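You operate a simulated robot arm through the tools that you are given. There is no shell and no other tool. Be economical: measure what you need, move in short steps, check, and stop when the job is done.

You are at the controls of a simulated robot arm. One attempt, no reset.

Task
Set the edge guides to the width on the coil ticket.
Fine: clamp the web before; lock the slider again, then free the clamp.

Only the result counts: the job must be done as asked and must still hold three seconds after the hand-in. Knocking over, shifting, dropping, spilling or breaking anything else fails it.

Robot
A 6-joint arm with a two-finger parallel gripper, fixed in place. Base frame: the origin is at the foot of the arm, x ahead of it, y to its left, z up; the work surface is at about z = 0.62. Units: m, degrees, N and s.
With the tool pointing down near the work surface it reaches from about 0.16 to 0.84 m from the base axis. Its first joint turns from -166.0 to 166.0 degrees. Payload 3.91 kg.
The tool frame sits at the grasp point between the pads (the TCP): z along the fingers, y along the line on which they close. The tips reach 0.03 m beyond it. Largest opening 0.11 m; finger width 0.02, thickness 0.01; the body of the gripper, 0.048 by 0.112 m, starts 0.055 m behind the TCP.
Orientation is that of the tool frame in the base frame, as a unit quaternion [w, x, y, z]. With the fingers straight down and closing along the base's y, the tool's x points along the base's -x, its y along +y and its z along -z.

Tools
- The arm moves only by the tool arm_command. Its argument "motion" is a list of rows, each a list of 7 numbers: the shift along the tool's x, y, z in units of 40 mm (1.0 is 40 mm), then the turn, a rotation vector about the tool's x, y, z in units of 4 degrees (1.0 is 4 degrees), then the opening, from 0 (shut) to 1 (fully open). In form: [[x, y, z, rx, ry, rz, hand], ...]. A call has 1 to 10 rows; each row shifts and turns the commanded pose from where the row before left it, along the tool's axes as they then stand. A call with a number of a shift or a turn outside -1 to 1 is refused whole. Rows are played at 5 a second. More than 0.05 m and 8.6 degrees between two rows, or a gripper value outside its range, and nothing of the call is played. Where a pose cannot be reached the arm comes as near as it can. A force on the tool above 90 N (or 10 N above the force at the start of the call, whichever is more), or a blocked arm, ends the call early, and 0.2 s more pass. The fingers move at their own pace (about 0.108 m/s each) and stop on an object; they squeeze with about 35 N. The grip force told is the motor's: it shows also when the fingers shut on nothing. Time passes only in rows, and 0.2 s behind the last, so rows that do not move let the fingers close. The reply holds the time, the measured pose of the TCP, the force on the tool along the base axes, the opening and the grip force, in the units named above and with some noise, and new pictures: "views" is both (left out), scene, wrist or none.
- Cameras (640 x 400 px; columns grow to the right, rows downward): "scene" is fixed at [0.3986, 0.4992, 1.3497]; the picture's right is [-0.95, -0.30, 0.00], its down [-0.18, 0.58, -0.79] and it looks along [0.24, -0.76, -0.61] (base axes); focal length 325 px, centre (320, 200). "wrist" rides on the gripper at [0.077, 0.007, -0.114] in the tool frame; the picture's right is [-0.09, 1.00, 0.00], its down [-0.80, -0.07, -0.59] and it looks along [-0.59, -0.05, 0.80] (tool axes); focal length 270 px, centre (320, 200). There is no depth. A picture from a camera that has moved, and an enlarged one, comes with that camera's place and axes in the base frame and with its lens.
- raise_lower(by): slides the trunk up (or, below 0, down) by that many m; the arm rides with it, the base frame stays. It gives what a move gives, with no picture.
- inspect(camera, box): a new picture of the part [left, top, right, bottom] of that camera's present view, enlarged. No time passes.
- sign_off(): hands the job in; it is judged then, once.

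Go step by step. Nothing tells you positions but the pictures and the camera data: compare them with the known pose of the tool, close in by small moves and look again before you grip or let go. The budget is 120 turns and 200 pictures, counting those below and the enlarged ones. Unless the task says otherwise, let go and move clear before handing in, and close with one line.

The tools are called after ">>>" as a command line: name --pt "numbers of a row" for each row, then --argument value for the rest, lists and objects as JSON in quotes. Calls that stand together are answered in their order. arm_command: Moves the arm, as the interface text tells. Its arguments: {"type":"object","properties":{"motion":{"type":"array"},"views":{"type":"string","enum":["both","scene","wrist","none"]}},"required":["motion"]} The other tools are called the same way: raise_lower (by) slides the trunk up or down; inspect (camera, box) takes an enlarged picture of a part of a camera's view; sign_off () hands the job in.

At the start:

```text
time_s: 0.0
position: [0.3559, -0.375, 1.0709]
ee_rot: [0.0, -0.001, 1.0, -0.001]
contact_force: [0.3, 0.4, 0.2]
grip_width: 0.1099
grip_force: 0.0
trunk travel left (down, up): [-0.4, 0.14]
```

scene: 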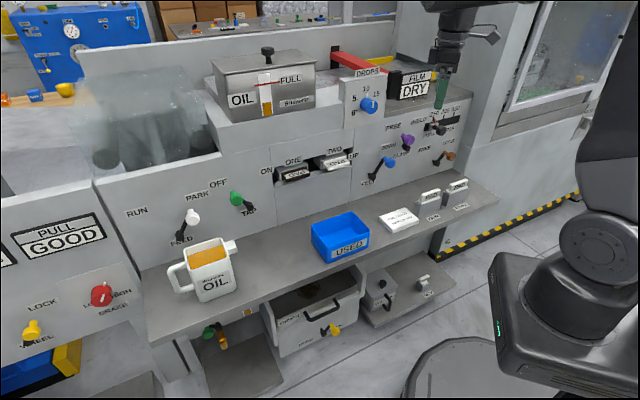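
wrist: 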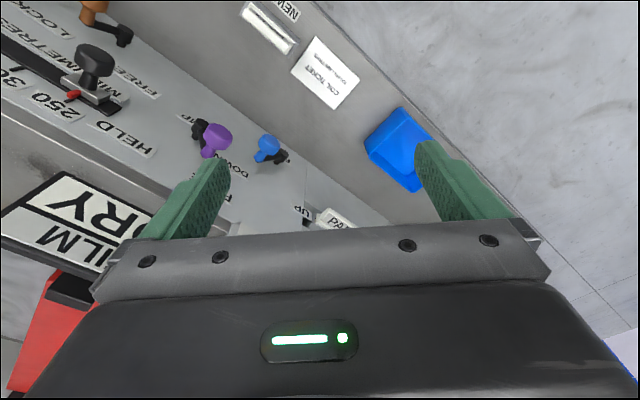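

I see a machine panel with knobs and levers, and a coil ticket on the shelf. I'll enlarge the panel and ticket first.

>>> inspect --camera "scene" --box '[340, 80, 500, 240]'

>>> inspect --camera "wrist" --box '[0, 0, 240, 170]'

>>> inspect --camera "wrist" --box '[270, 20, 380, 120]'

```text
2.50 times, centred on (420, 160) of scene
camera zoom: at [0.3986, 0.4992, 1.3497], right [-0.95, -0.3, 0.0], down [-0.18, 0.58, -0.79], along [0.24, -0.76, -0.61], focal length 813 px, centre (70, 300)
```

zoom: 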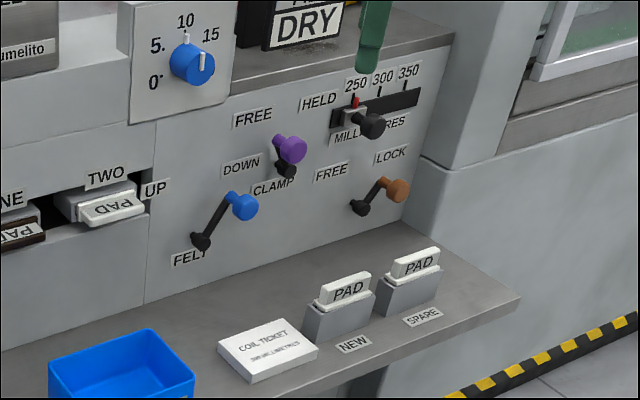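

```text
2.35 times, centred on (120, 85) of wrist
camera zoom: at [0.2815, -0.3673, 1.1859], right [0.09, 1.0, 0.0], down [0.8, -0.07, 0.59], along [0.59, -0.05, -0.8], focal length 636 px, centre (791, 471)
```

zoom: 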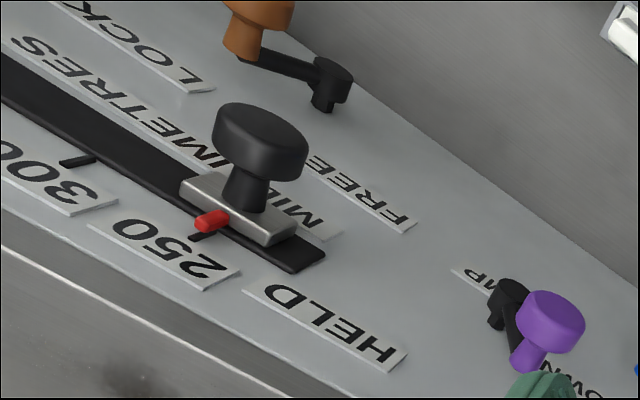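

```text
4.00 times, centred on (325, 70) of wrist
camera zoom: at [0.2815, -0.3673, 1.1859], right [0.09, 1.0, 0.0], down [0.8, -0.07, 0.59], along [0.59, -0.05, -0.8], focal length 1081 px, centre (300, 720)
```

zoom: 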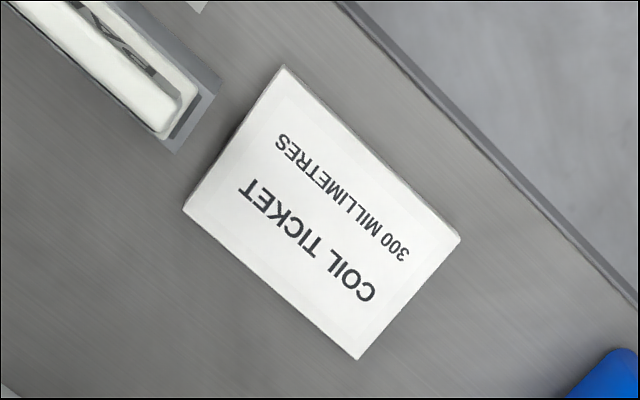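

The ticket says 300 mm, and the slider is at about 250 and locked. I take the panel to be vertical, facing the robot at roughly 45°, so I'll yaw the tool to face it and look again.

>>> arm_command --pt "0 0 0 0 0 1 1" --pt "0 0 0 0 0 1 1" --pt "0 0 0 0 0 1 1" --pt "0 0 0 0 0 1 1" --pt "0 0 0 0 0 1 1" --pt "0 0 0 0 0 1 1" --pt "0 0 0 0 0 1 1" --pt "0 0 0 0 0 1 1" --pt "0 0 0 0 0 1 1" --pt "0 0 0 0 0 1 0.6" --views "wrist"

```text
time_s: 2.2
position: [0.3571, -0.3748, 1.0707]
ee_rot: [0.0, 0.342, 0.94, 0.0]
contact_force: [0.6, -0.4, 0.1]
grip_width: 0.0661
grip_force: 0.0
trunk travel left (down, up): [-0.4, 0.14]
camera wrist: at [0.3039, -0.3191, 1.1858], right [0.71, 0.71, 0.0], down [0.57, -0.57, 0.59], along [0.42, -0.42, -0.8], focal length 270 px, centre (320, 200)
```

wrist: 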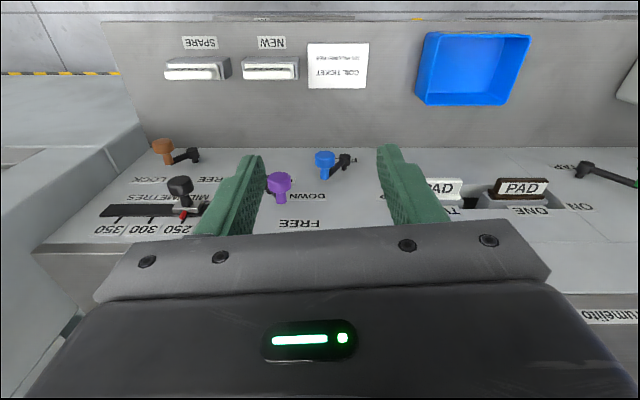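

>>> inspect --camera "wrist" --box '[80, 120, 240, 250]'

>>> inspect --camera "wrist" --box '[220, 130, 380, 250]'

>>> inspect --camera "scene" --box '[380, 90, 480, 170]'

```text
3.08 times, centred on (160, 185) of wrist
camera zoom: at [0.3039, -0.3191, 1.1858], right [0.71, 0.71, 0.0], down [0.57, -0.57, 0.59], along [0.42, -0.42, -0.8], focal length 832 px, centre (812, 246)
```

zoom: 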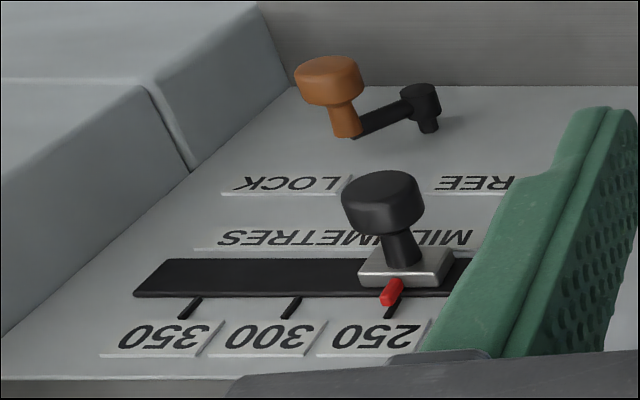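

```text
3.33 times, centred on (300, 190) of wrist
camera zoom: at [0.3039, -0.3191, 1.1858], right [0.71, 0.71, 0.0], down [0.57, -0.57, 0.59], along [0.42, -0.42, -0.8], focal length 901 px, centre (387, 233)
```

zoom: 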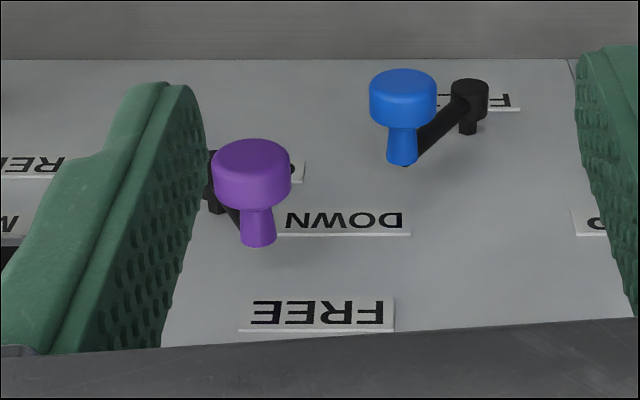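

```text
5.00 times, centred on (430, 130) of scene
camera zoom: at [0.3986, 0.4992, 1.3497], right [-0.95, -0.3, 0.0], down [-0.18, 0.58, -0.79], along [0.24, -0.76, -0.61], focal length 1627 px, centre (-230, 550)
```

zoom: 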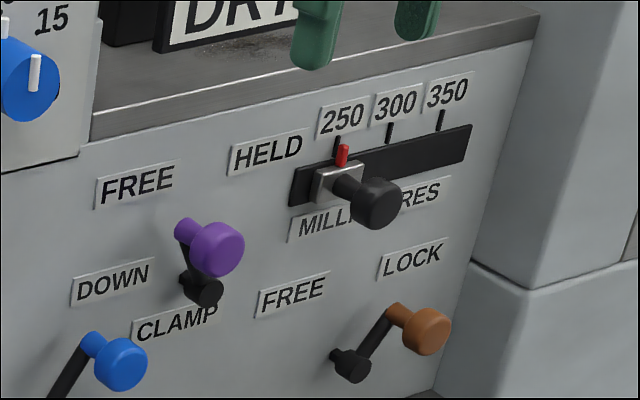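

The panel is vertical at about 45°, and the clamp (purple) is at FREE, the lock (orange) at LOCK. I'll finish the yaw and tilt the tool 45° toward the panel.

>>> arm_command --pt "0 0 0 0 0 1 0.6" --pt "0 0 0 0 -0.5 0.25 0.6" --pt "0 0 0 0 -1 0 0.6" --pt "0 0 0 0 -1 0 0.6" --pt "0 0 0 0 -1 0 0.6" --pt "0 0 0 0 -1 0 0.6" --pt "0 0 0 0 -1 0 0.6" --pt "0 0 0 0 -1 0 0.6" --pt "0 0 0 0 -1 0 0.6" --pt "0 0 0 0 -1 0 0.6" --views "none"

>>> arm_command --pt "0 0 0 0 -1 0 0.55" --pt "0 0 0 0 -1 0 0.55" --pt "0 0 0 0 -0.75 0 0.55" --pt "0.5 0 0.5 0 0 0 0.55" --pt "0.5 0 0.5 0 0 0 0.55" --pt "0.5 0 0.5 0 0 0 0.55" --pt "0.5 0 0.5 0 0 0 0.55" --views "both"

```text
time_s: 4.4
position: [0.3563, -0.3756, 1.0718]
ee_rot: [0.271, 0.366, 0.883, -0.113]
contact_force: [-0.2, 0.0, 0.0]
grip_width: 0.0658
grip_force: 0.1
trunk travel left (down, up): [-0.4, 0.14]
```

```text
time_s: 6.0
position: [0.3584, -0.3751, 0.9933]
ee_rot: [0.354, 0.353, 0.854, -0.145]
contact_force: [0.4, 0.2, 0.4]
grip_width: 0.0606
grip_force: 0.0
out of reach, approached as far as the arm can: row 6, 7
trunk travel left (down, up): [-0.4, 0.14]
camera wrist: at [0.2674, -0.2741, 1.0201], right [0.75, 0.66, 0.07], down [0.05, -0.16, 0.99], along [0.66, -0.73, -0.15], focal length 270 px, centre (320, 200)
```

scene: 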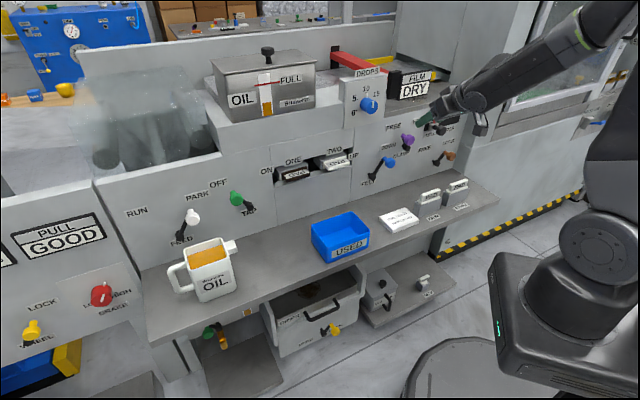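
wrist: 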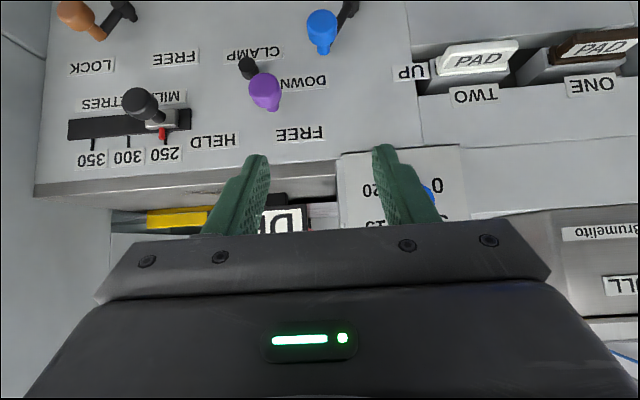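

Good head-on view. The arm can't get lower by itself, so I'll slide the trunk down, then look again.

>>> raise_lower --by -0.1

>>> arm_command --pt "0 -0.5 0 0 0 0 0.55" --pt "0 -0.95 0 0 0 0 0.55" --views "wrist"

>>> inspect --camera "wrist" --box '[200, 20, 440, 190]'

```text
time_s: 7.3
position: [0.3575, -0.3743, 0.8931]
ee_rot: [0.353, 0.354, 0.854, -0.145]
contact_force: [-1.1, 0.7, 0.6]
grip_width: 0.0605
grip_force: 0.0
trunk travel left (down, up): [-0.3, 0.24]
```

```text
time_s: 7.9
position: [0.3152, -0.4161, 0.8945]
ee_rot: [0.354, 0.354, 0.854, -0.144]
contact_force: [0.1, -0.3, 0.5]
grip_width: 0.0607
grip_force: 0.0
trunk travel left (down, up): [-0.3, 0.24]
camera wrist: at [0.2252, -0.3153, 0.9212], right [0.75, 0.66, 0.07], down [0.05, -0.16, 0.99], along [0.66, -0.73, -0.15], focal length 270 px, centre (320, 200)
```

wrist: 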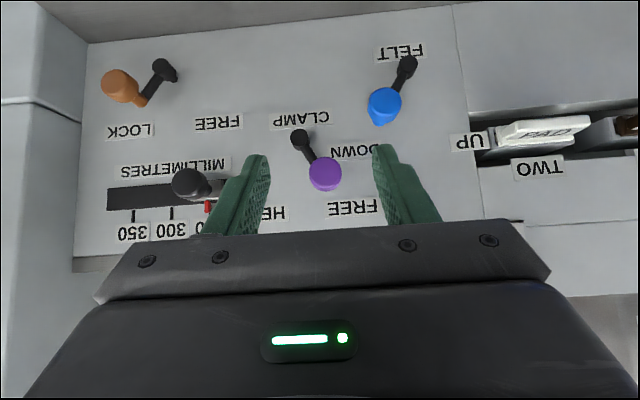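

```text
2.35 times, centred on (320, 105) of wrist
camera zoom: at [0.2252, -0.3153, 0.9212], right [0.75, 0.66, 0.07], down [0.05, -0.16, 0.99], along [0.66, -0.73, -0.15], focal length 636 px, centre (320, 424)
```

zoom: 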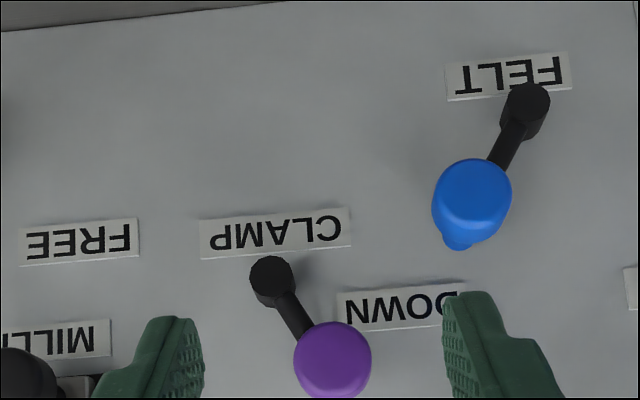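

I'm in front of the clamp lever, with the knob at about w=-0.07, z=0.855. Now approaching it along the fingers.

>>> arm_command --pt "-0.41 0 0.68 0 0 0 0.55" --pt "-0.41 0 0.68 0 0 0 0.55" --pt "-0.41 0.04 0.68 0 0 0 0.55" --views "both"

>>> inspect --camera "scene" --box '[360, 80, 480, 180]'

```text
time_s: 8.7
position: [0.383, -0.4806, 0.8718]
ee_rot: [0.354, 0.354, 0.853, -0.144]
contact_force: [-0.1, 0.1, 0.3]
grip_width: 0.0604
grip_force: 0.1
trunk travel left (down, up): [-0.3, 0.24]
camera wrist: at [0.2928, -0.3799, 0.8993], right [0.75, 0.66, 0.07], down [0.05, -0.16, 0.99], along [0.66, -0.73, -0.15], focal length 270 px, centre (320, 200)
```

scene: 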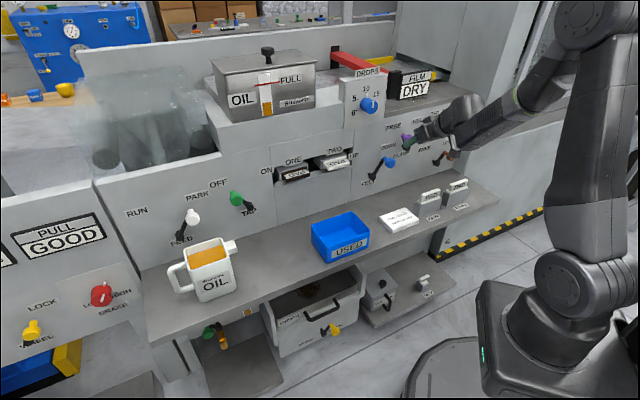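
wrist: 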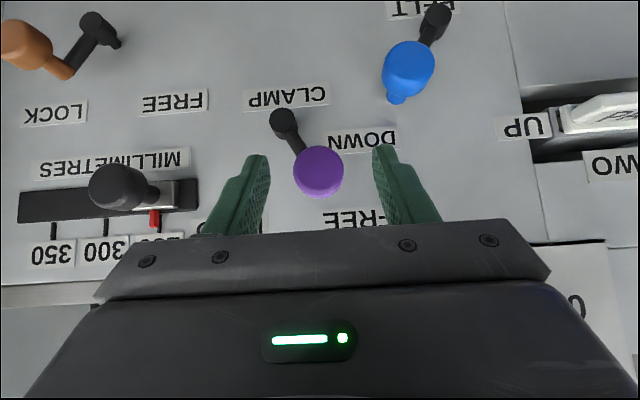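

```text
4.00 times, centred on (420, 130) of scene
camera zoom: at [0.3986, 0.4992, 1.3497], right [-0.95, -0.3, 0.0], down [-0.18, 0.58, -0.79], along [0.24, -0.76, -0.61], focal length 1302 px, centre (-80, 480)
```

zoom: 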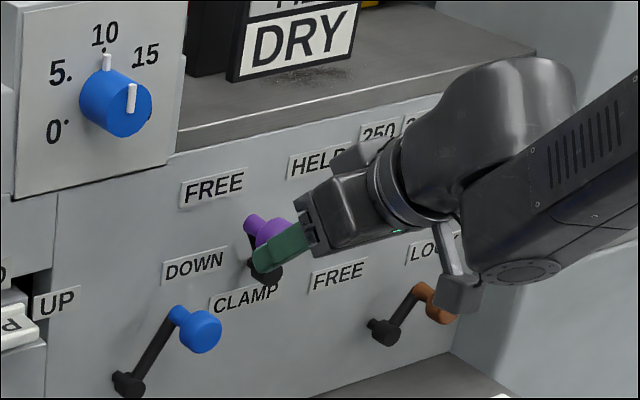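

>>> arm_command --pt "-0.2 0 0.35 0 0 0 0.55" --pt "-0.17 0 0.34 0 0 0 0.55" --pt "0 0 0 0 0 0 0.2" --pt "0 0 0 0 0 0 0.2" --views "both"

>>> inspect --camera "scene" --box '[360, 80, 480, 180]'

```text
time_s: 9.7
position: [0.4013, -0.5022, 0.8609]
ee_rot: [0.354, 0.355, 0.853, -0.145]
contact_force: [-5.7, -11.8, -4.1]
grip_width: 0.0332
grip_force: 45.0
trunk travel left (down, up): [-0.3, 0.24]
camera wrist: at [0.3111, -0.4007, 0.8882], right [0.75, 0.66, 0.07], down [0.05, -0.16, 0.99], along [0.66, -0.73, -0.15], focal length 270 px, centre (320, 200)
```

scene: 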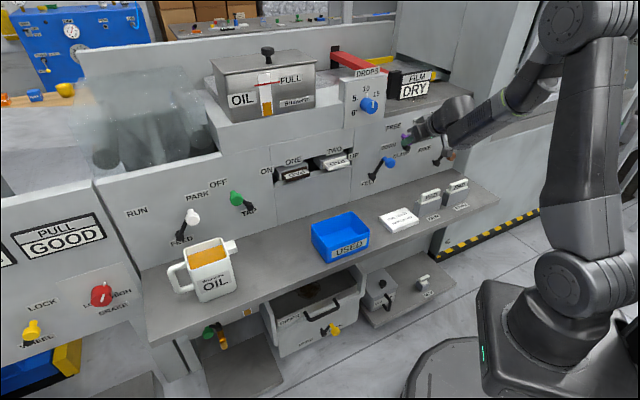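
wrist: 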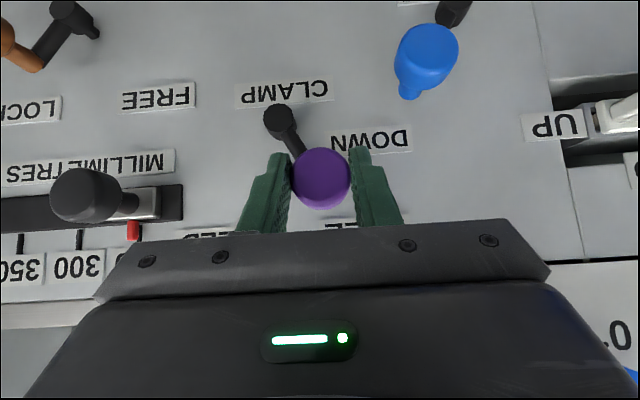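

```text
4.00 times, centred on (420, 130) of scene
camera zoom: at [0.3986, 0.4992, 1.3497], right [-0.95, -0.3, 0.0], down [-0.18, 0.58, -0.79], along [0.24, -0.76, -0.61], focal length 1302 px, centre (-80, 480)
```

zoom: 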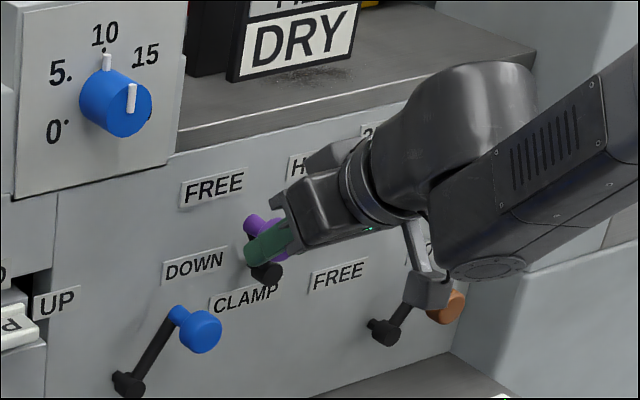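

The clamp knob is gripped. Now I'll swing it along its arc toward HELD.

>>> arm_command --pt "-0.09 -0.33 -0.09 0 0 0 0.2" --pt "-0.04 -0.33 -0.04 0 0 0 0.2" --pt "0.04 -0.33 0.04 0 0 0 0.2" --pt "0.09 -0.33 0.09 0 0 0 0.2" --views "both"

```text
time_s: 10.7
position: [0.3674, -0.5374, 0.8653]
ee_rot: [0.355, 0.351, 0.854, -0.145]
contact_force: [7.8, 10.2, 13.6]
grip_width: 0.0326
grip_force: 45.1
trunk travel left (down, up): [-0.3, 0.24]
camera wrist: at [0.2774, -0.4363, 0.8904], right [0.74, 0.66, 0.06], down [0.05, -0.15, 0.99], along [0.67, -0.73, -0.15], focal length 270 px, centre (320, 200)
```

scene: 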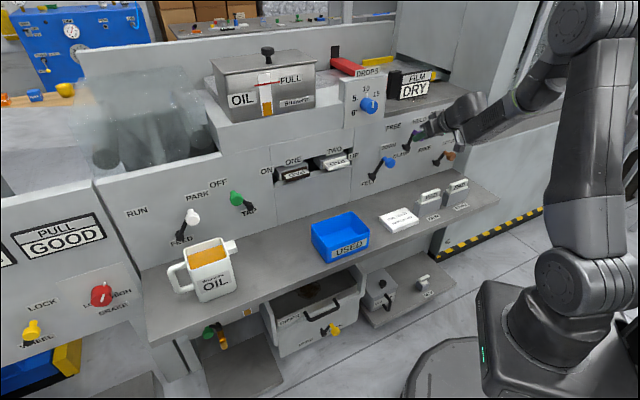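
wrist: 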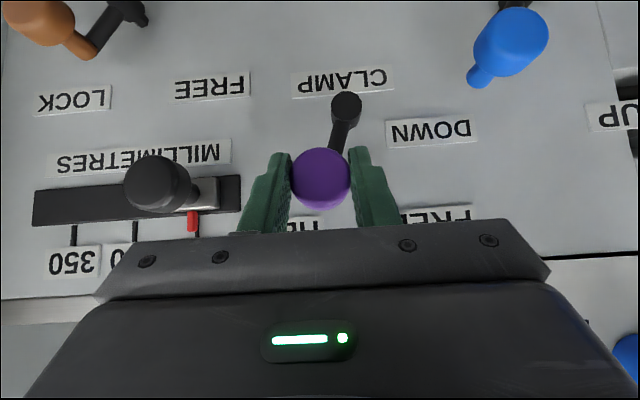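

>>> arm_command --pt "0.07 -0.2 0.07 0 0 0 0.2" --pt "0.07 -0.2 0.07 0 0 0 0.2" --views "both"

>>> inspect --camera "scene" --box '[320, 40, 480, 170]'

```text
time_s: 11.3
position: [0.3614, -0.5446, 0.8576]
ee_rot: [0.355, 0.348, 0.856, -0.144]
contact_force: [25.5, 39.7, 21.8]
grip_width: 0.0333
grip_force: 45.3
trunk travel left (down, up): [-0.3, 0.24]
camera wrist: at [0.2706, -0.4437, 0.8826], right [0.74, 0.67, 0.06], down [0.05, -0.15, 0.99], along [0.67, -0.73, -0.15], focal length 270 px, centre (320, 200)
```

scene: 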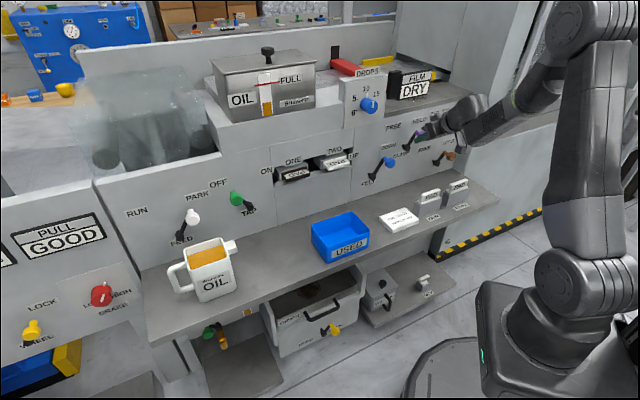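
wrist: 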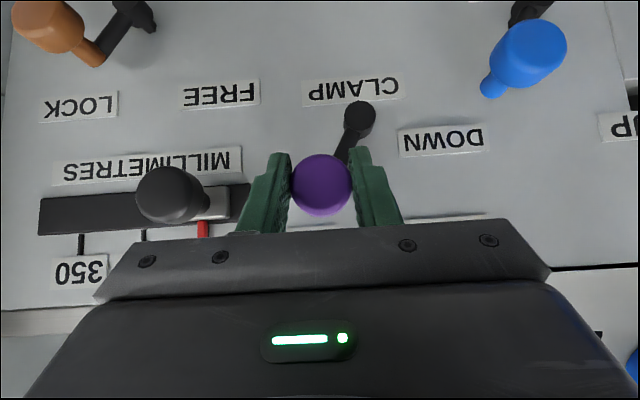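

```text
3.08 times, centred on (400, 105) of scene
camera zoom: at [0.3986, 0.4992, 1.3497], right [-0.95, -0.3, 0.0], down [-0.18, 0.58, -0.79], along [0.24, -0.76, -0.61], focal length 1001 px, centre (74, 492)
```

zoom: 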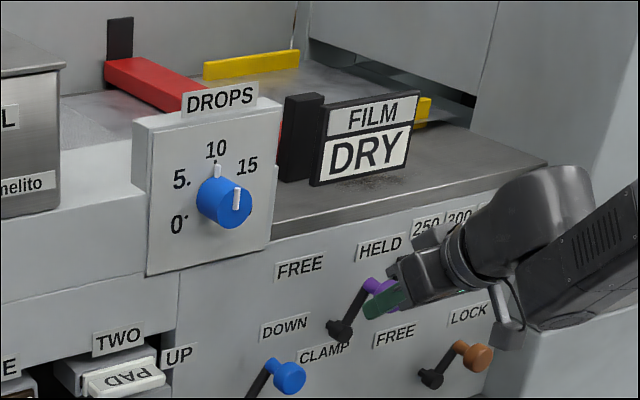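

The clamp lever hit its stop at HELD and the red clamp bar is down. I'll release and back straight out.

>>> arm_command --pt "0 0.25 0 0 0 0 0.5" --pt "0 0 0 0 0 0 0.5" --pt "0.44 0 -0.44 0 0 0 0.5" --pt "0.44 0 -0.44 0 0 0 0.5" --pt "0.44 0 -0.44 0 0 0 0.5" --pt "0.44 0 -0.44 0 0 0 0.5" --views "both"

>>> inspect --camera "scene" --box '[320, 40, 480, 170]'

```text
time_s: 12.7
position: [0.2902, -0.475, 0.851]
ee_rot: [0.353, 0.353, 0.854, -0.144]
contact_force: [0.3, -0.3, -0.9]
grip_width: 0.055
grip_force: 0.0
trunk travel left (down, up): [-0.3, 0.24]
camera wrist: at [0.2008, -0.3727, 0.8786], right [0.75, 0.66, 0.06], down [0.05, -0.16, 0.99], along [0.66, -0.73, -0.15], focal length 270 px, centre (320, 200)
```

scene: 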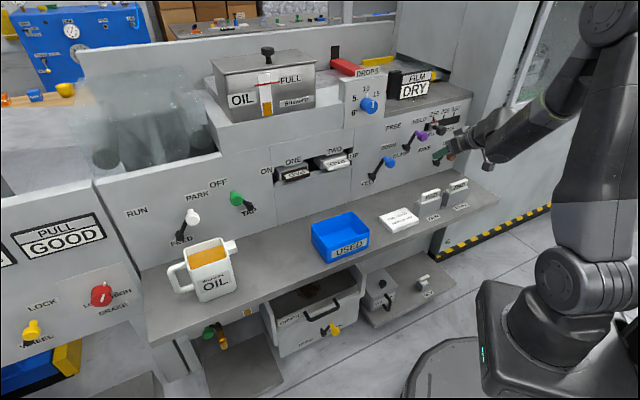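
wrist: 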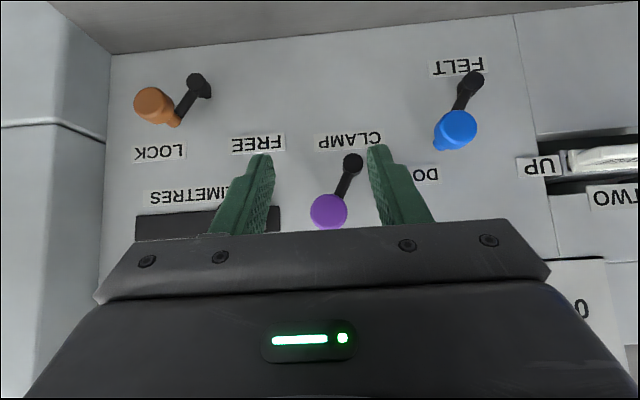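

```text
3.08 times, centred on (400, 105) of scene
camera zoom: at [0.3986, 0.4992, 1.3497], right [-0.95, -0.3, 0.0], down [-0.18, 0.58, -0.79], along [0.24, -0.76, -0.61], focal length 1001 px, centre (74, 492)
```

zoom: 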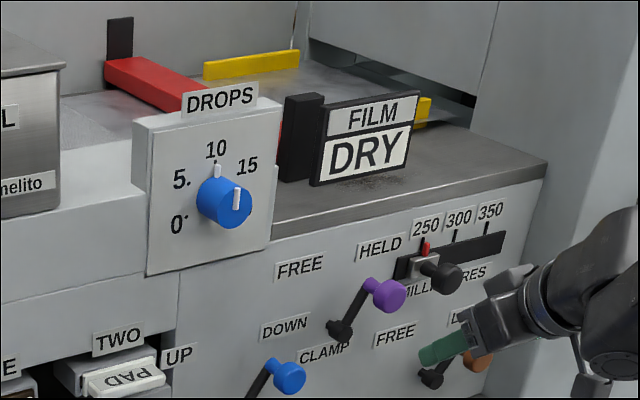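

Clamp confirmed HELD. Next is the lock lever (orange) at about w=-0.289, z=0.737, so I'll lower the trunk and slide sideways while staying backed off.

>>> raise_lower --by -0.105

>>> arm_command --pt "0 -0.95 0 0 0 0 0.5" --pt "0 -0.95 0 0 0 0 0.5" --pt "0 -0.95 0 0 0 0 0.5" --pt "0 -0.95 0 0 0 0 0.5" --pt "0 -0.15 0 0 0 0 0.5" --views "both"

```text
time_s: 14.1
position: [0.2908, -0.4744, 0.7483]
ee_rot: [0.353, 0.353, 0.855, -0.144]
contact_force: [0.3, -0.3, 0.3]
grip_width: 0.055
grip_force: 0.0
trunk travel left (down, up): [-0.195, 0.345]
```

```text
time_s: 15.3
position: [0.178, -0.588, 0.7448]
ee_rot: [0.354, 0.353, 0.854, -0.144]
contact_force: [0.6, 0.0, 0.3]
grip_width: 0.055
grip_force: 0.1
trunk travel left (down, up): [-0.195, 0.345]
camera wrist: at [0.0881, -0.4868, 0.7722], right [0.75, 0.66, 0.07], down [0.05, -0.16, 0.99], along [0.66, -0.73, -0.15], focal length 270 px, centre (320, 200)
```

scene: 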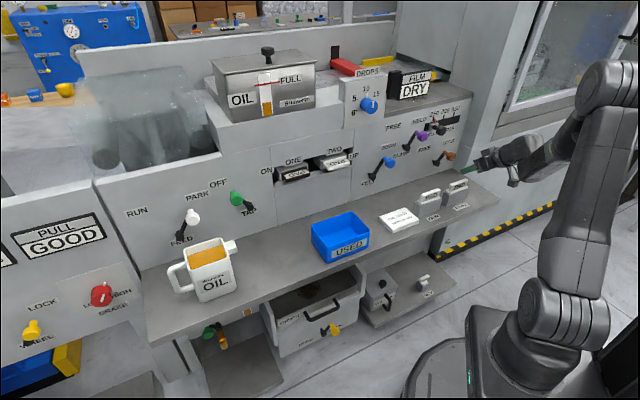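
wrist: 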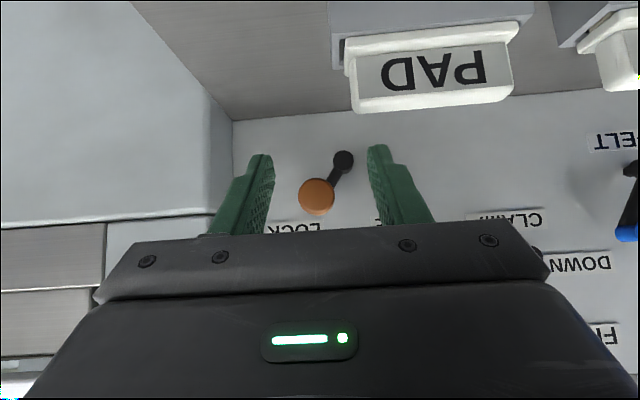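

>>> arm_command --pt "-0.53 -0.1 0.354 0 0 0 0.5" --pt "-0.53 0 0.354 0 0 0 0.5" --pt "-0.327 0 0.557 0 0 0 0.5" --views "wrist"

```text
time_s: 16.1
position: [0.2298, -0.6438, 0.7485]
ee_rot: [0.354, 0.353, 0.854, -0.144]
contact_force: [0.0, -0.1, 0.2]
grip_width: 0.0549
grip_force: 0.0
trunk travel left (down, up): [-0.195, 0.345]
camera wrist: at [0.1401, -0.5414, 0.776], right [0.75, 0.66, 0.06], down [0.05, -0.16, 0.99], along [0.66, -0.73, -0.15], focal length 270 px, centre (320, 200)
```

wrist: 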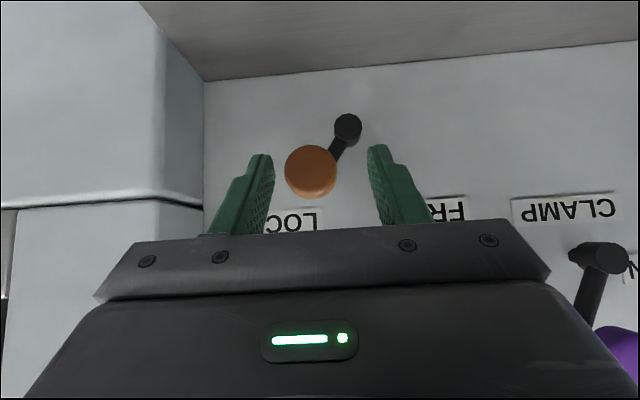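

>>> arm_command --pt "-0.13 -0.13 0.29 0 0 0 0.5" --pt "-0.13 0 0.29 0 0 0 0.5" --pt "0 0 0 0 0 0 0.2" --pt "0 0 0 0 0 0 0.2" --views "wrist"

```text
time_s: 17.1
position: [0.243, -0.6655, 0.7397]
ee_rot: [0.354, 0.353, 0.854, -0.145]
contact_force: [-1.1, -7.5, 1.4]
grip_width: 0.0329
grip_force: 44.3
trunk travel left (down, up): [-0.195, 0.345]
camera wrist: at [0.1533, -0.5627, 0.7665], right [0.75, 0.66, 0.06], down [0.05, -0.16, 0.99], along [0.66, -0.73, -0.15], focal length 270 px, centre (320, 200)
```

wrist: 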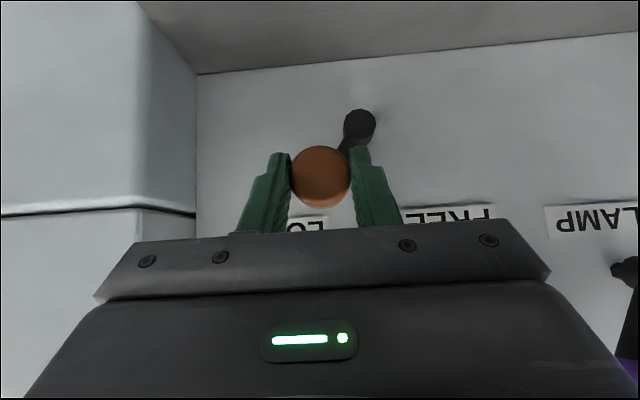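

Lock knob gripped. Swinging it to FREE.

>>> arm_command --pt "-0.1 0.36 -0.1 0 0 0 0.2" --pt "-0.04 0.36 -0.04 0 0 0 0.2" --pt "0.04 0.36 0.04 0 0 0 0.2" --pt "0.1 0.36 0.1 0 0 0 0.2" --pt "0.05 0.15 0.05 0 0 0 0.2" --views "both"

```text
time_s: 18.3
position: [0.2813, -0.6227, 0.7411]
ee_rot: [0.355, 0.356, 0.852, -0.149]
contact_force: [-31.2, -39.1, 16.6]
grip_width: 0.0334
grip_force: 44.9
trunk travel left (down, up): [-0.195, 0.345]
camera wrist: at [0.1934, -0.52, 0.7672], right [0.75, 0.65, 0.06], down [0.05, -0.15, 0.99], along [0.66, -0.74, -0.15], focal length 270 px, centre (320, 200)
```

scene: 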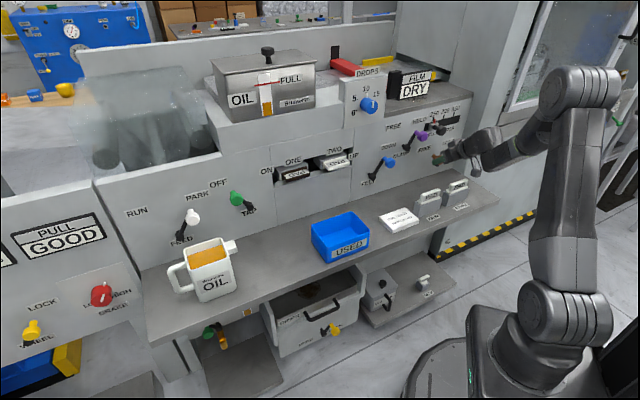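
wrist: 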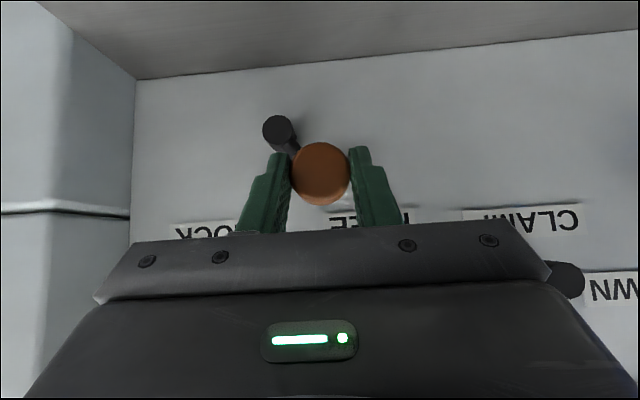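

Lock lever is at its FREE stop. Releasing and backing out slightly upward, clear of the spare pad.

>>> arm_command --pt "0 -0.15 0 0 0 0 0.5" --pt "0 0 0 0 0 0 0.5" --pt "0.44 0 -0.44 0 0 0 0.5" --pt "0.353 0 -0.53 0 0 0 0.5" --pt "0.353 0 -0.53 0 0 0 0.5" --pt "0.353 0 -0.53 0 0 0 0.5" --views "none"

>>> raise_lower --by 0.1

>>> arm_command --pt "0 0 0 0 0 0 0.6" --views "both"

>>> inspect --camera "scene" --box '[360, 80, 480, 180]'

```text
time_s: 19.7
position: [0.214, -0.5494, 0.7543]
ee_rot: [0.354, 0.352, 0.855, -0.144]
contact_force: [-0.4, 0.0, -0.2]
grip_width: 0.055
grip_force: 0.0
trunk travel left (down, up): [-0.195, 0.345]
```

```text
time_s: 21.0
position: [0.2147, -0.5506, 0.8538]
ee_rot: [0.354, 0.353, 0.854, -0.144]
contact_force: [0.3, 0.0, -0.9]
grip_width: 0.0549
grip_force: 0.0
trunk travel left (down, up): [-0.295, 0.245]
```

```text
time_s: 21.4
position: [0.2141, -0.5505, 0.8542]
ee_rot: [0.353, 0.353, 0.854, -0.144]
contact_force: [0.3, -0.2, 0.0]
grip_width: 0.0658
grip_force: 0.1
trunk travel left (down, up): [-0.295, 0.245]
camera wrist: at [0.1243, -0.4495, 0.8815], right [0.75, 0.66, 0.06], down [0.05, -0.16, 0.99], along [0.66, -0.73, -0.15], focal length 270 px, centre (320, 200)
```

scene: 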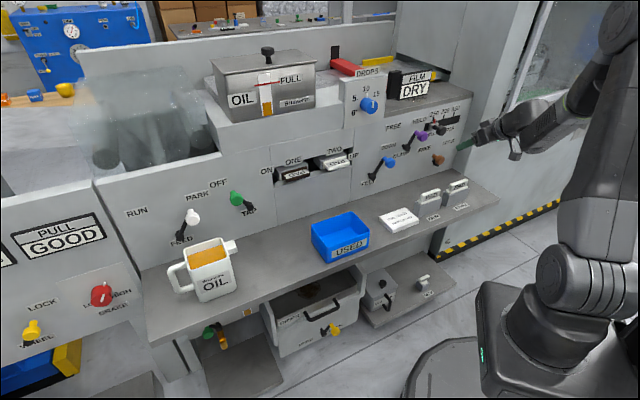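
wrist: 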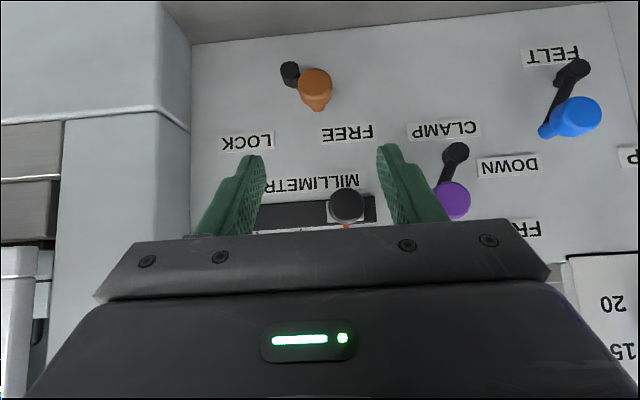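

```text
4.00 times, centred on (420, 130) of scene
camera zoom: at [0.3986, 0.4992, 1.3497], right [-0.95, -0.3, 0.0], down [-0.18, 0.58, -0.79], along [0.24, -0.76, -0.61], focal length 1302 px, centre (-80, 480)
```

zoom: 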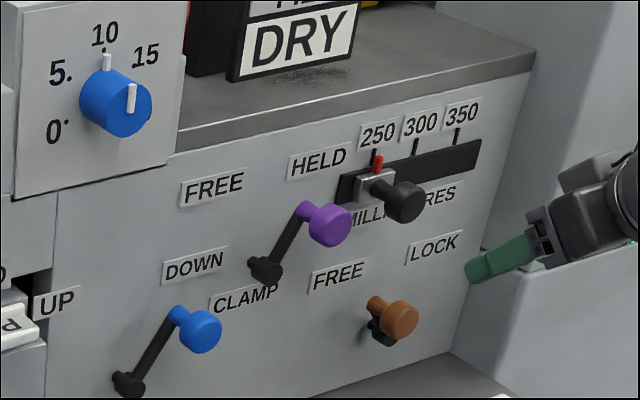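

Lock is at FREE. Next I'll line up on the slider knob (w≈-0.217, z≈0.852) and approach.

>>> arm_command --pt "0 0.5 0 0 0 0 0.5" --pt "-0.45 0 0.43 0 0 0 0.5" --pt "-0.45 0 0.43 0 0 0 0.5" --pt "-0.45 0 0.43 0 0 0 0.5" --views "wrist"

```text
time_s: 22.4
position: [0.2807, -0.5871, 0.8547]
ee_rot: [0.354, 0.353, 0.854, -0.145]
contact_force: [-1.1, -0.5, 0.1]
grip_width: 0.0552
grip_force: 0.1
trunk travel left (down, up): [-0.295, 0.245]
camera wrist: at [0.1918, -0.4864, 0.8808], right [0.75, 0.66, 0.06], down [0.05, -0.16, 0.99], along [0.66, -0.73, -0.15], focal length 270 px, centre (320, 200)
```

wrist: 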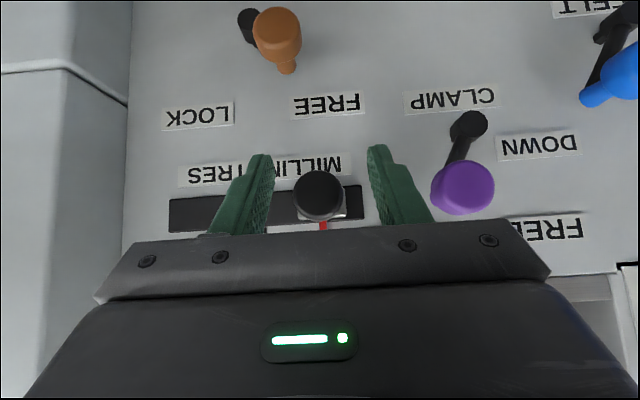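

>>> arm_command --pt "-0.27 0 0.23 0 0 0 0.5" --pt "-0.26 0 0.23 0 0 0 0.5" --pt "0 0 0 0 0 0 0.2" --pt "0 0 0 0 0 0 0.2" --views "both"

>>> inspect --camera "scene" --box '[390, 90, 480, 160]'

>>> inspect --camera "wrist" --box '[150, 140, 390, 260]'

```text
time_s: 23.4
position: [0.301, -0.6077, 0.8571]
ee_rot: [0.354, 0.353, 0.854, -0.144]
contact_force: [2.3, -1.5, -2.1]
grip_width: 0.0333
grip_force: 44.7
trunk travel left (down, up): [-0.295, 0.245]
camera wrist: at [0.2109, -0.5065, 0.884], right [0.75, 0.66, 0.07], down [0.05, -0.16, 0.99], along [0.66, -0.73, -0.15], focal length 270 px, centre (320, 200)
```

scene: 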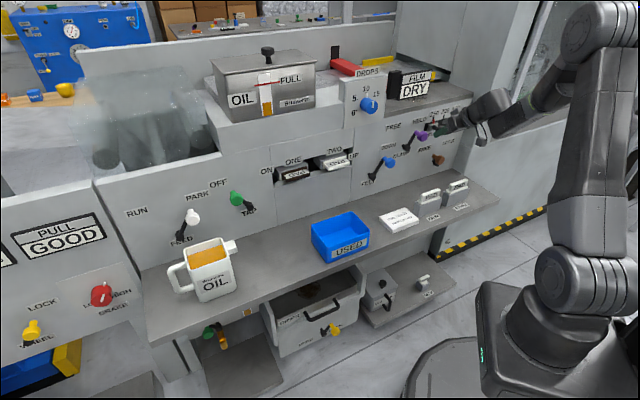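
wrist: 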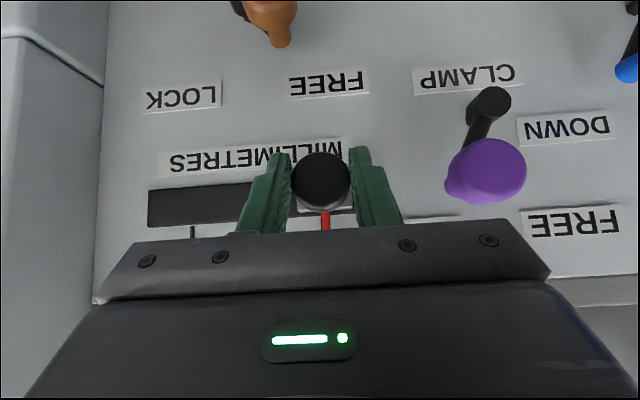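

```text
5.71 times, centred on (435, 125) of scene
camera zoom: at [0.3986, 0.4992, 1.3497], right [-0.95, -0.3, 0.0], down [-0.18, 0.58, -0.79], along [0.24, -0.76, -0.61], focal length 1859 px, centre (-337, 629)
```

zoom: 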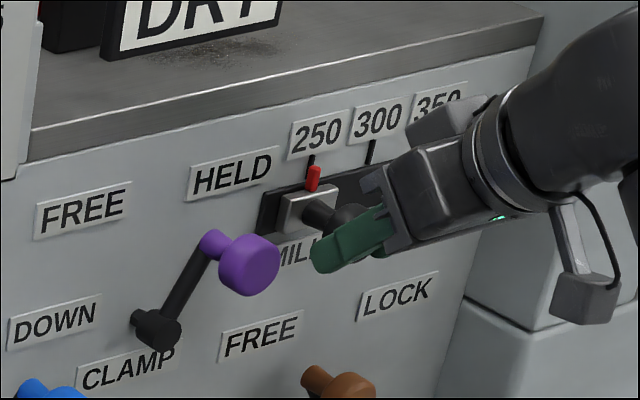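

```text
2.67 times, centred on (270, 200) of wrist
camera zoom: at [0.2109, -0.5065, 0.884], right [0.75, 0.66, 0.07], down [0.05, -0.16, 0.99], along [0.66, -0.73, -0.15], focal length 721 px, centre (453, 200)
```

zoom: 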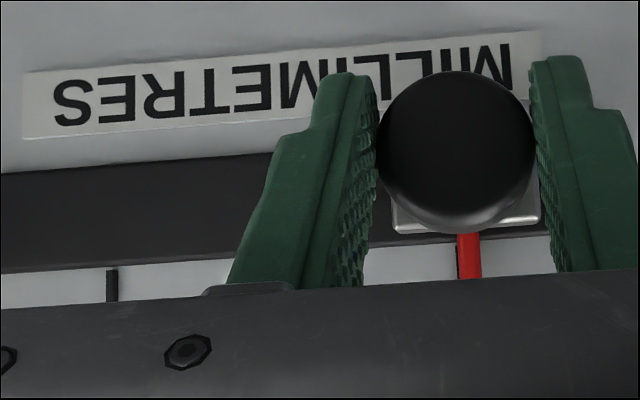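

Slider knob gripped, pointer at 250. Tick spacing measures about 50 mm, so I'll slide 46 mm first and then look.

>>> arm_command --pt "0 -0.3 0 0 0 0 0.2" --pt "0 -0.3 0 0 0 0 0.2" --pt "0 -0.3 0 0 0 0 0.2" --pt "0 -0.25 0 0 0 0 0.2" --pt "0 0 0 0 0 0 0.2" --views "both"

>>> inspect --camera "scene" --box '[400, 90, 480, 150]'

>>> inspect --camera "wrist" --box '[190, 160, 390, 260]'

```text
time_s: 24.6
position: [0.2684, -0.642, 0.8574]
ee_rot: [0.353, 0.353, 0.855, -0.142]
contact_force: [-14.4, 14.7, -24.7]
grip_width: 0.0332
grip_force: 45.3
trunk travel left (down, up): [-0.295, 0.245]
camera wrist: at [0.1774, -0.5402, 0.8846], right [0.75, 0.66, 0.07], down [0.05, -0.16, 0.99], along [0.66, -0.73, -0.16], focal length 270 px, centre (320, 200)
```

scene: 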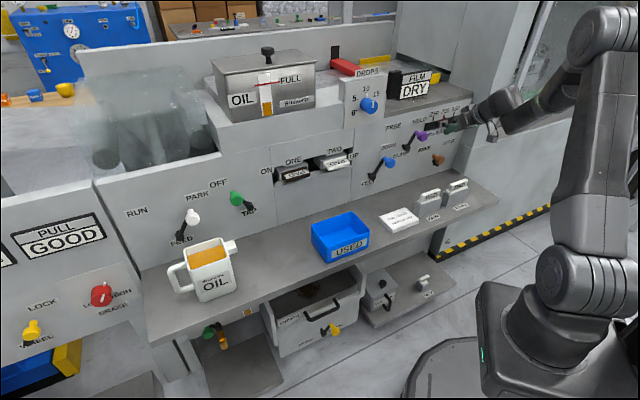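
wrist: 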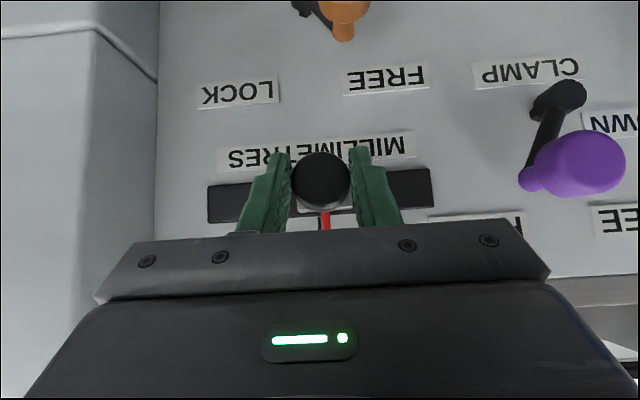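

```text
6.67 times, centred on (440, 120) of scene
camera zoom: at [0.3986, 0.4992, 1.3497], right [-0.95, -0.3, 0.0], down [-0.18, 0.58, -0.79], along [0.24, -0.76, -0.61], focal length 2169 px, centre (-480, 733)
```

zoom: 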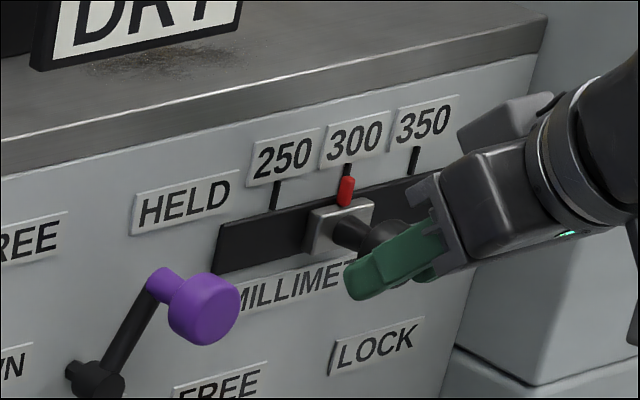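

```text
3.20 times, centred on (290, 210) of wrist
camera zoom: at [0.1774, -0.5402, 0.8846], right [0.75, 0.66, 0.07], down [0.05, -0.16, 0.99], along [0.66, -0.73, -0.16], focal length 865 px, centre (416, 168)
```

zoom: 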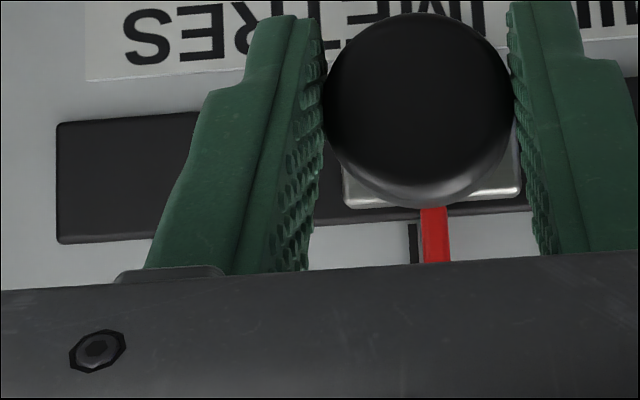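

The pointer sits about 5 mm short of 300 in the near-frontal wrist view. Nudging further.

>>> arm_command --pt "0 -0.07 0 0 0 0 0.2" --pt "0 -0.07 0 0 0 0 0.2" --pt "0 0 0 0 0 0 0.2" --views "none"

>>> inspect --camera "wrist" --box '[190, 160, 390, 260]'

>>> inspect --camera "scene" --box '[415, 100, 455, 130]'

```text
time_s: 25.4
position: [0.2653, -0.644, 0.8564]
ee_rot: [0.352, 0.354, 0.855, -0.143]
contact_force: [-13.3, 15.7, -26.3]
grip_width: 0.0334
grip_force: 45.1
trunk travel left (down, up): [-0.295, 0.245]
```

```text
3.20 times, centred on (290, 210) of wrist
camera zoom: at [0.1742, -0.5434, 0.8846], right [0.75, 0.66, 0.07], down [0.05, -0.16, 0.99], along [0.66, -0.73, -0.15], focal length 865 px, centre (416, 168)
```

zoom: 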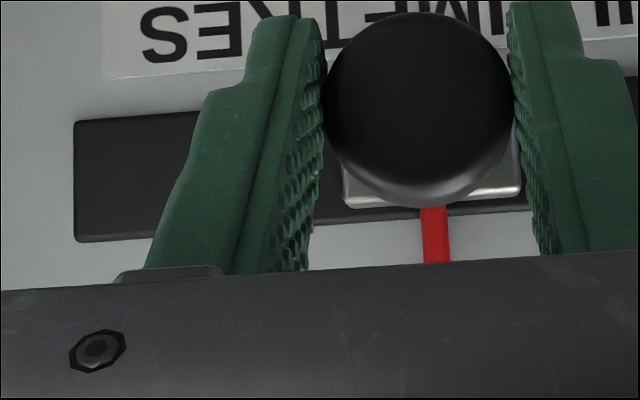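

```text
13.33 times, centred on (435, 115) of scene
camera zoom: at [0.3986, 0.4992, 1.3497], right [-0.95, -0.3, 0.0], down [-0.18, 0.58, -0.79], along [0.24, -0.76, -0.61], focal length 4338 px, centre (-1213, 1333)
```

zoom: 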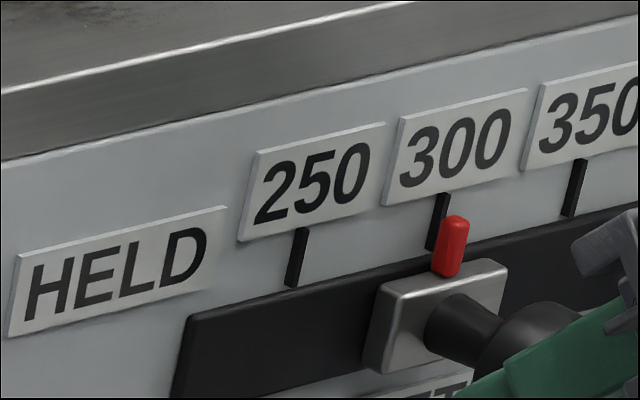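

About 1–1.5 mm remains. One more nudge, then release and back off for an unobstructed check.

>>> arm_command --pt "0 -0.04 0 0 0 0 0.2" --pt "0 0 0 0 0 0 0.2" --pt "0 0 0 0 0 0 0.45" --pt "0 0 0 0 0 0 0.45" --pt "0.44 0 -0.44 0 0 0 0.45" --pt "0.44 0 -0.44 0 0 0 0.45" --pt "0.7 0 0.1 0 0 0 0.45" --pt "0.7 0 0.1 0 0 0 0.45" --views "wrist"

>>> inspect --camera "wrist" --box '[220, 160, 420, 280]'

>>> inspect --camera "scene" --box '[415, 100, 455, 130]'

```text
time_s: 27.2
position: [0.2036, -0.5872, 0.8136]
ee_rot: [0.353, 0.354, 0.854, -0.145]
contact_force: [-0.5, -0.5, -0.8]
grip_width: 0.0495
grip_force: 0.1
trunk travel left (down, up): [-0.295, 0.245]
camera wrist: at [0.1132, -0.4851, 0.8404], right [0.75, 0.66, 0.06], down [0.05, -0.16, 0.99], along [0.66, -0.73, -0.15], focal length 270 px, centre (320, 200)
```

wrist: 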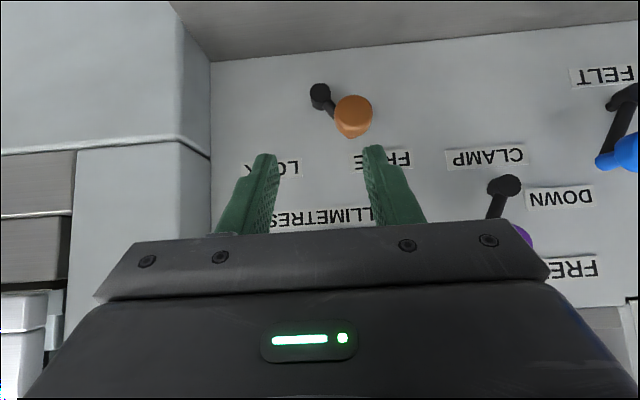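

```text
3.20 times, centred on (320, 220) of wrist
camera zoom: at [0.1132, -0.4851, 0.8404], right [0.75, 0.66, 0.06], down [0.05, -0.16, 0.99], along [0.66, -0.73, -0.15], focal length 865 px, centre (320, 136)
```

zoom: 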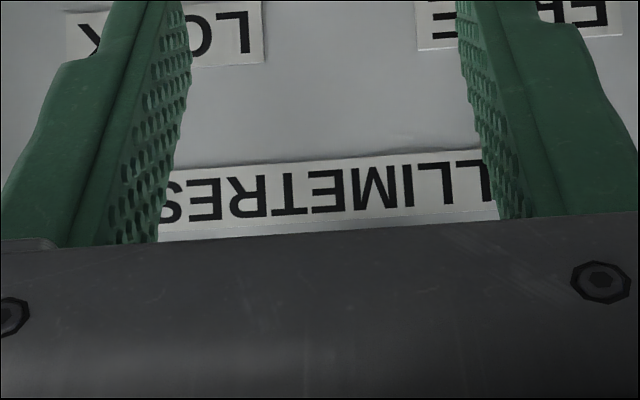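

```text
13.33 times, centred on (435, 115) of scene
camera zoom: at [0.3986, 0.4992, 1.3497], right [-0.95, -0.3, 0.0], down [-0.18, 0.58, -0.79], along [0.24, -0.76, -0.61], focal length 4338 px, centre (-1213, 1333)
```

zoom: 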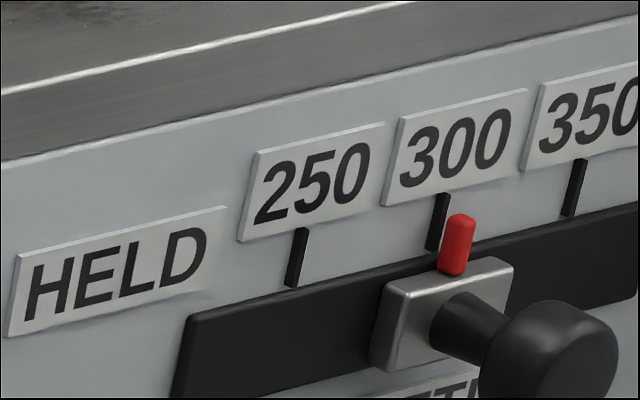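

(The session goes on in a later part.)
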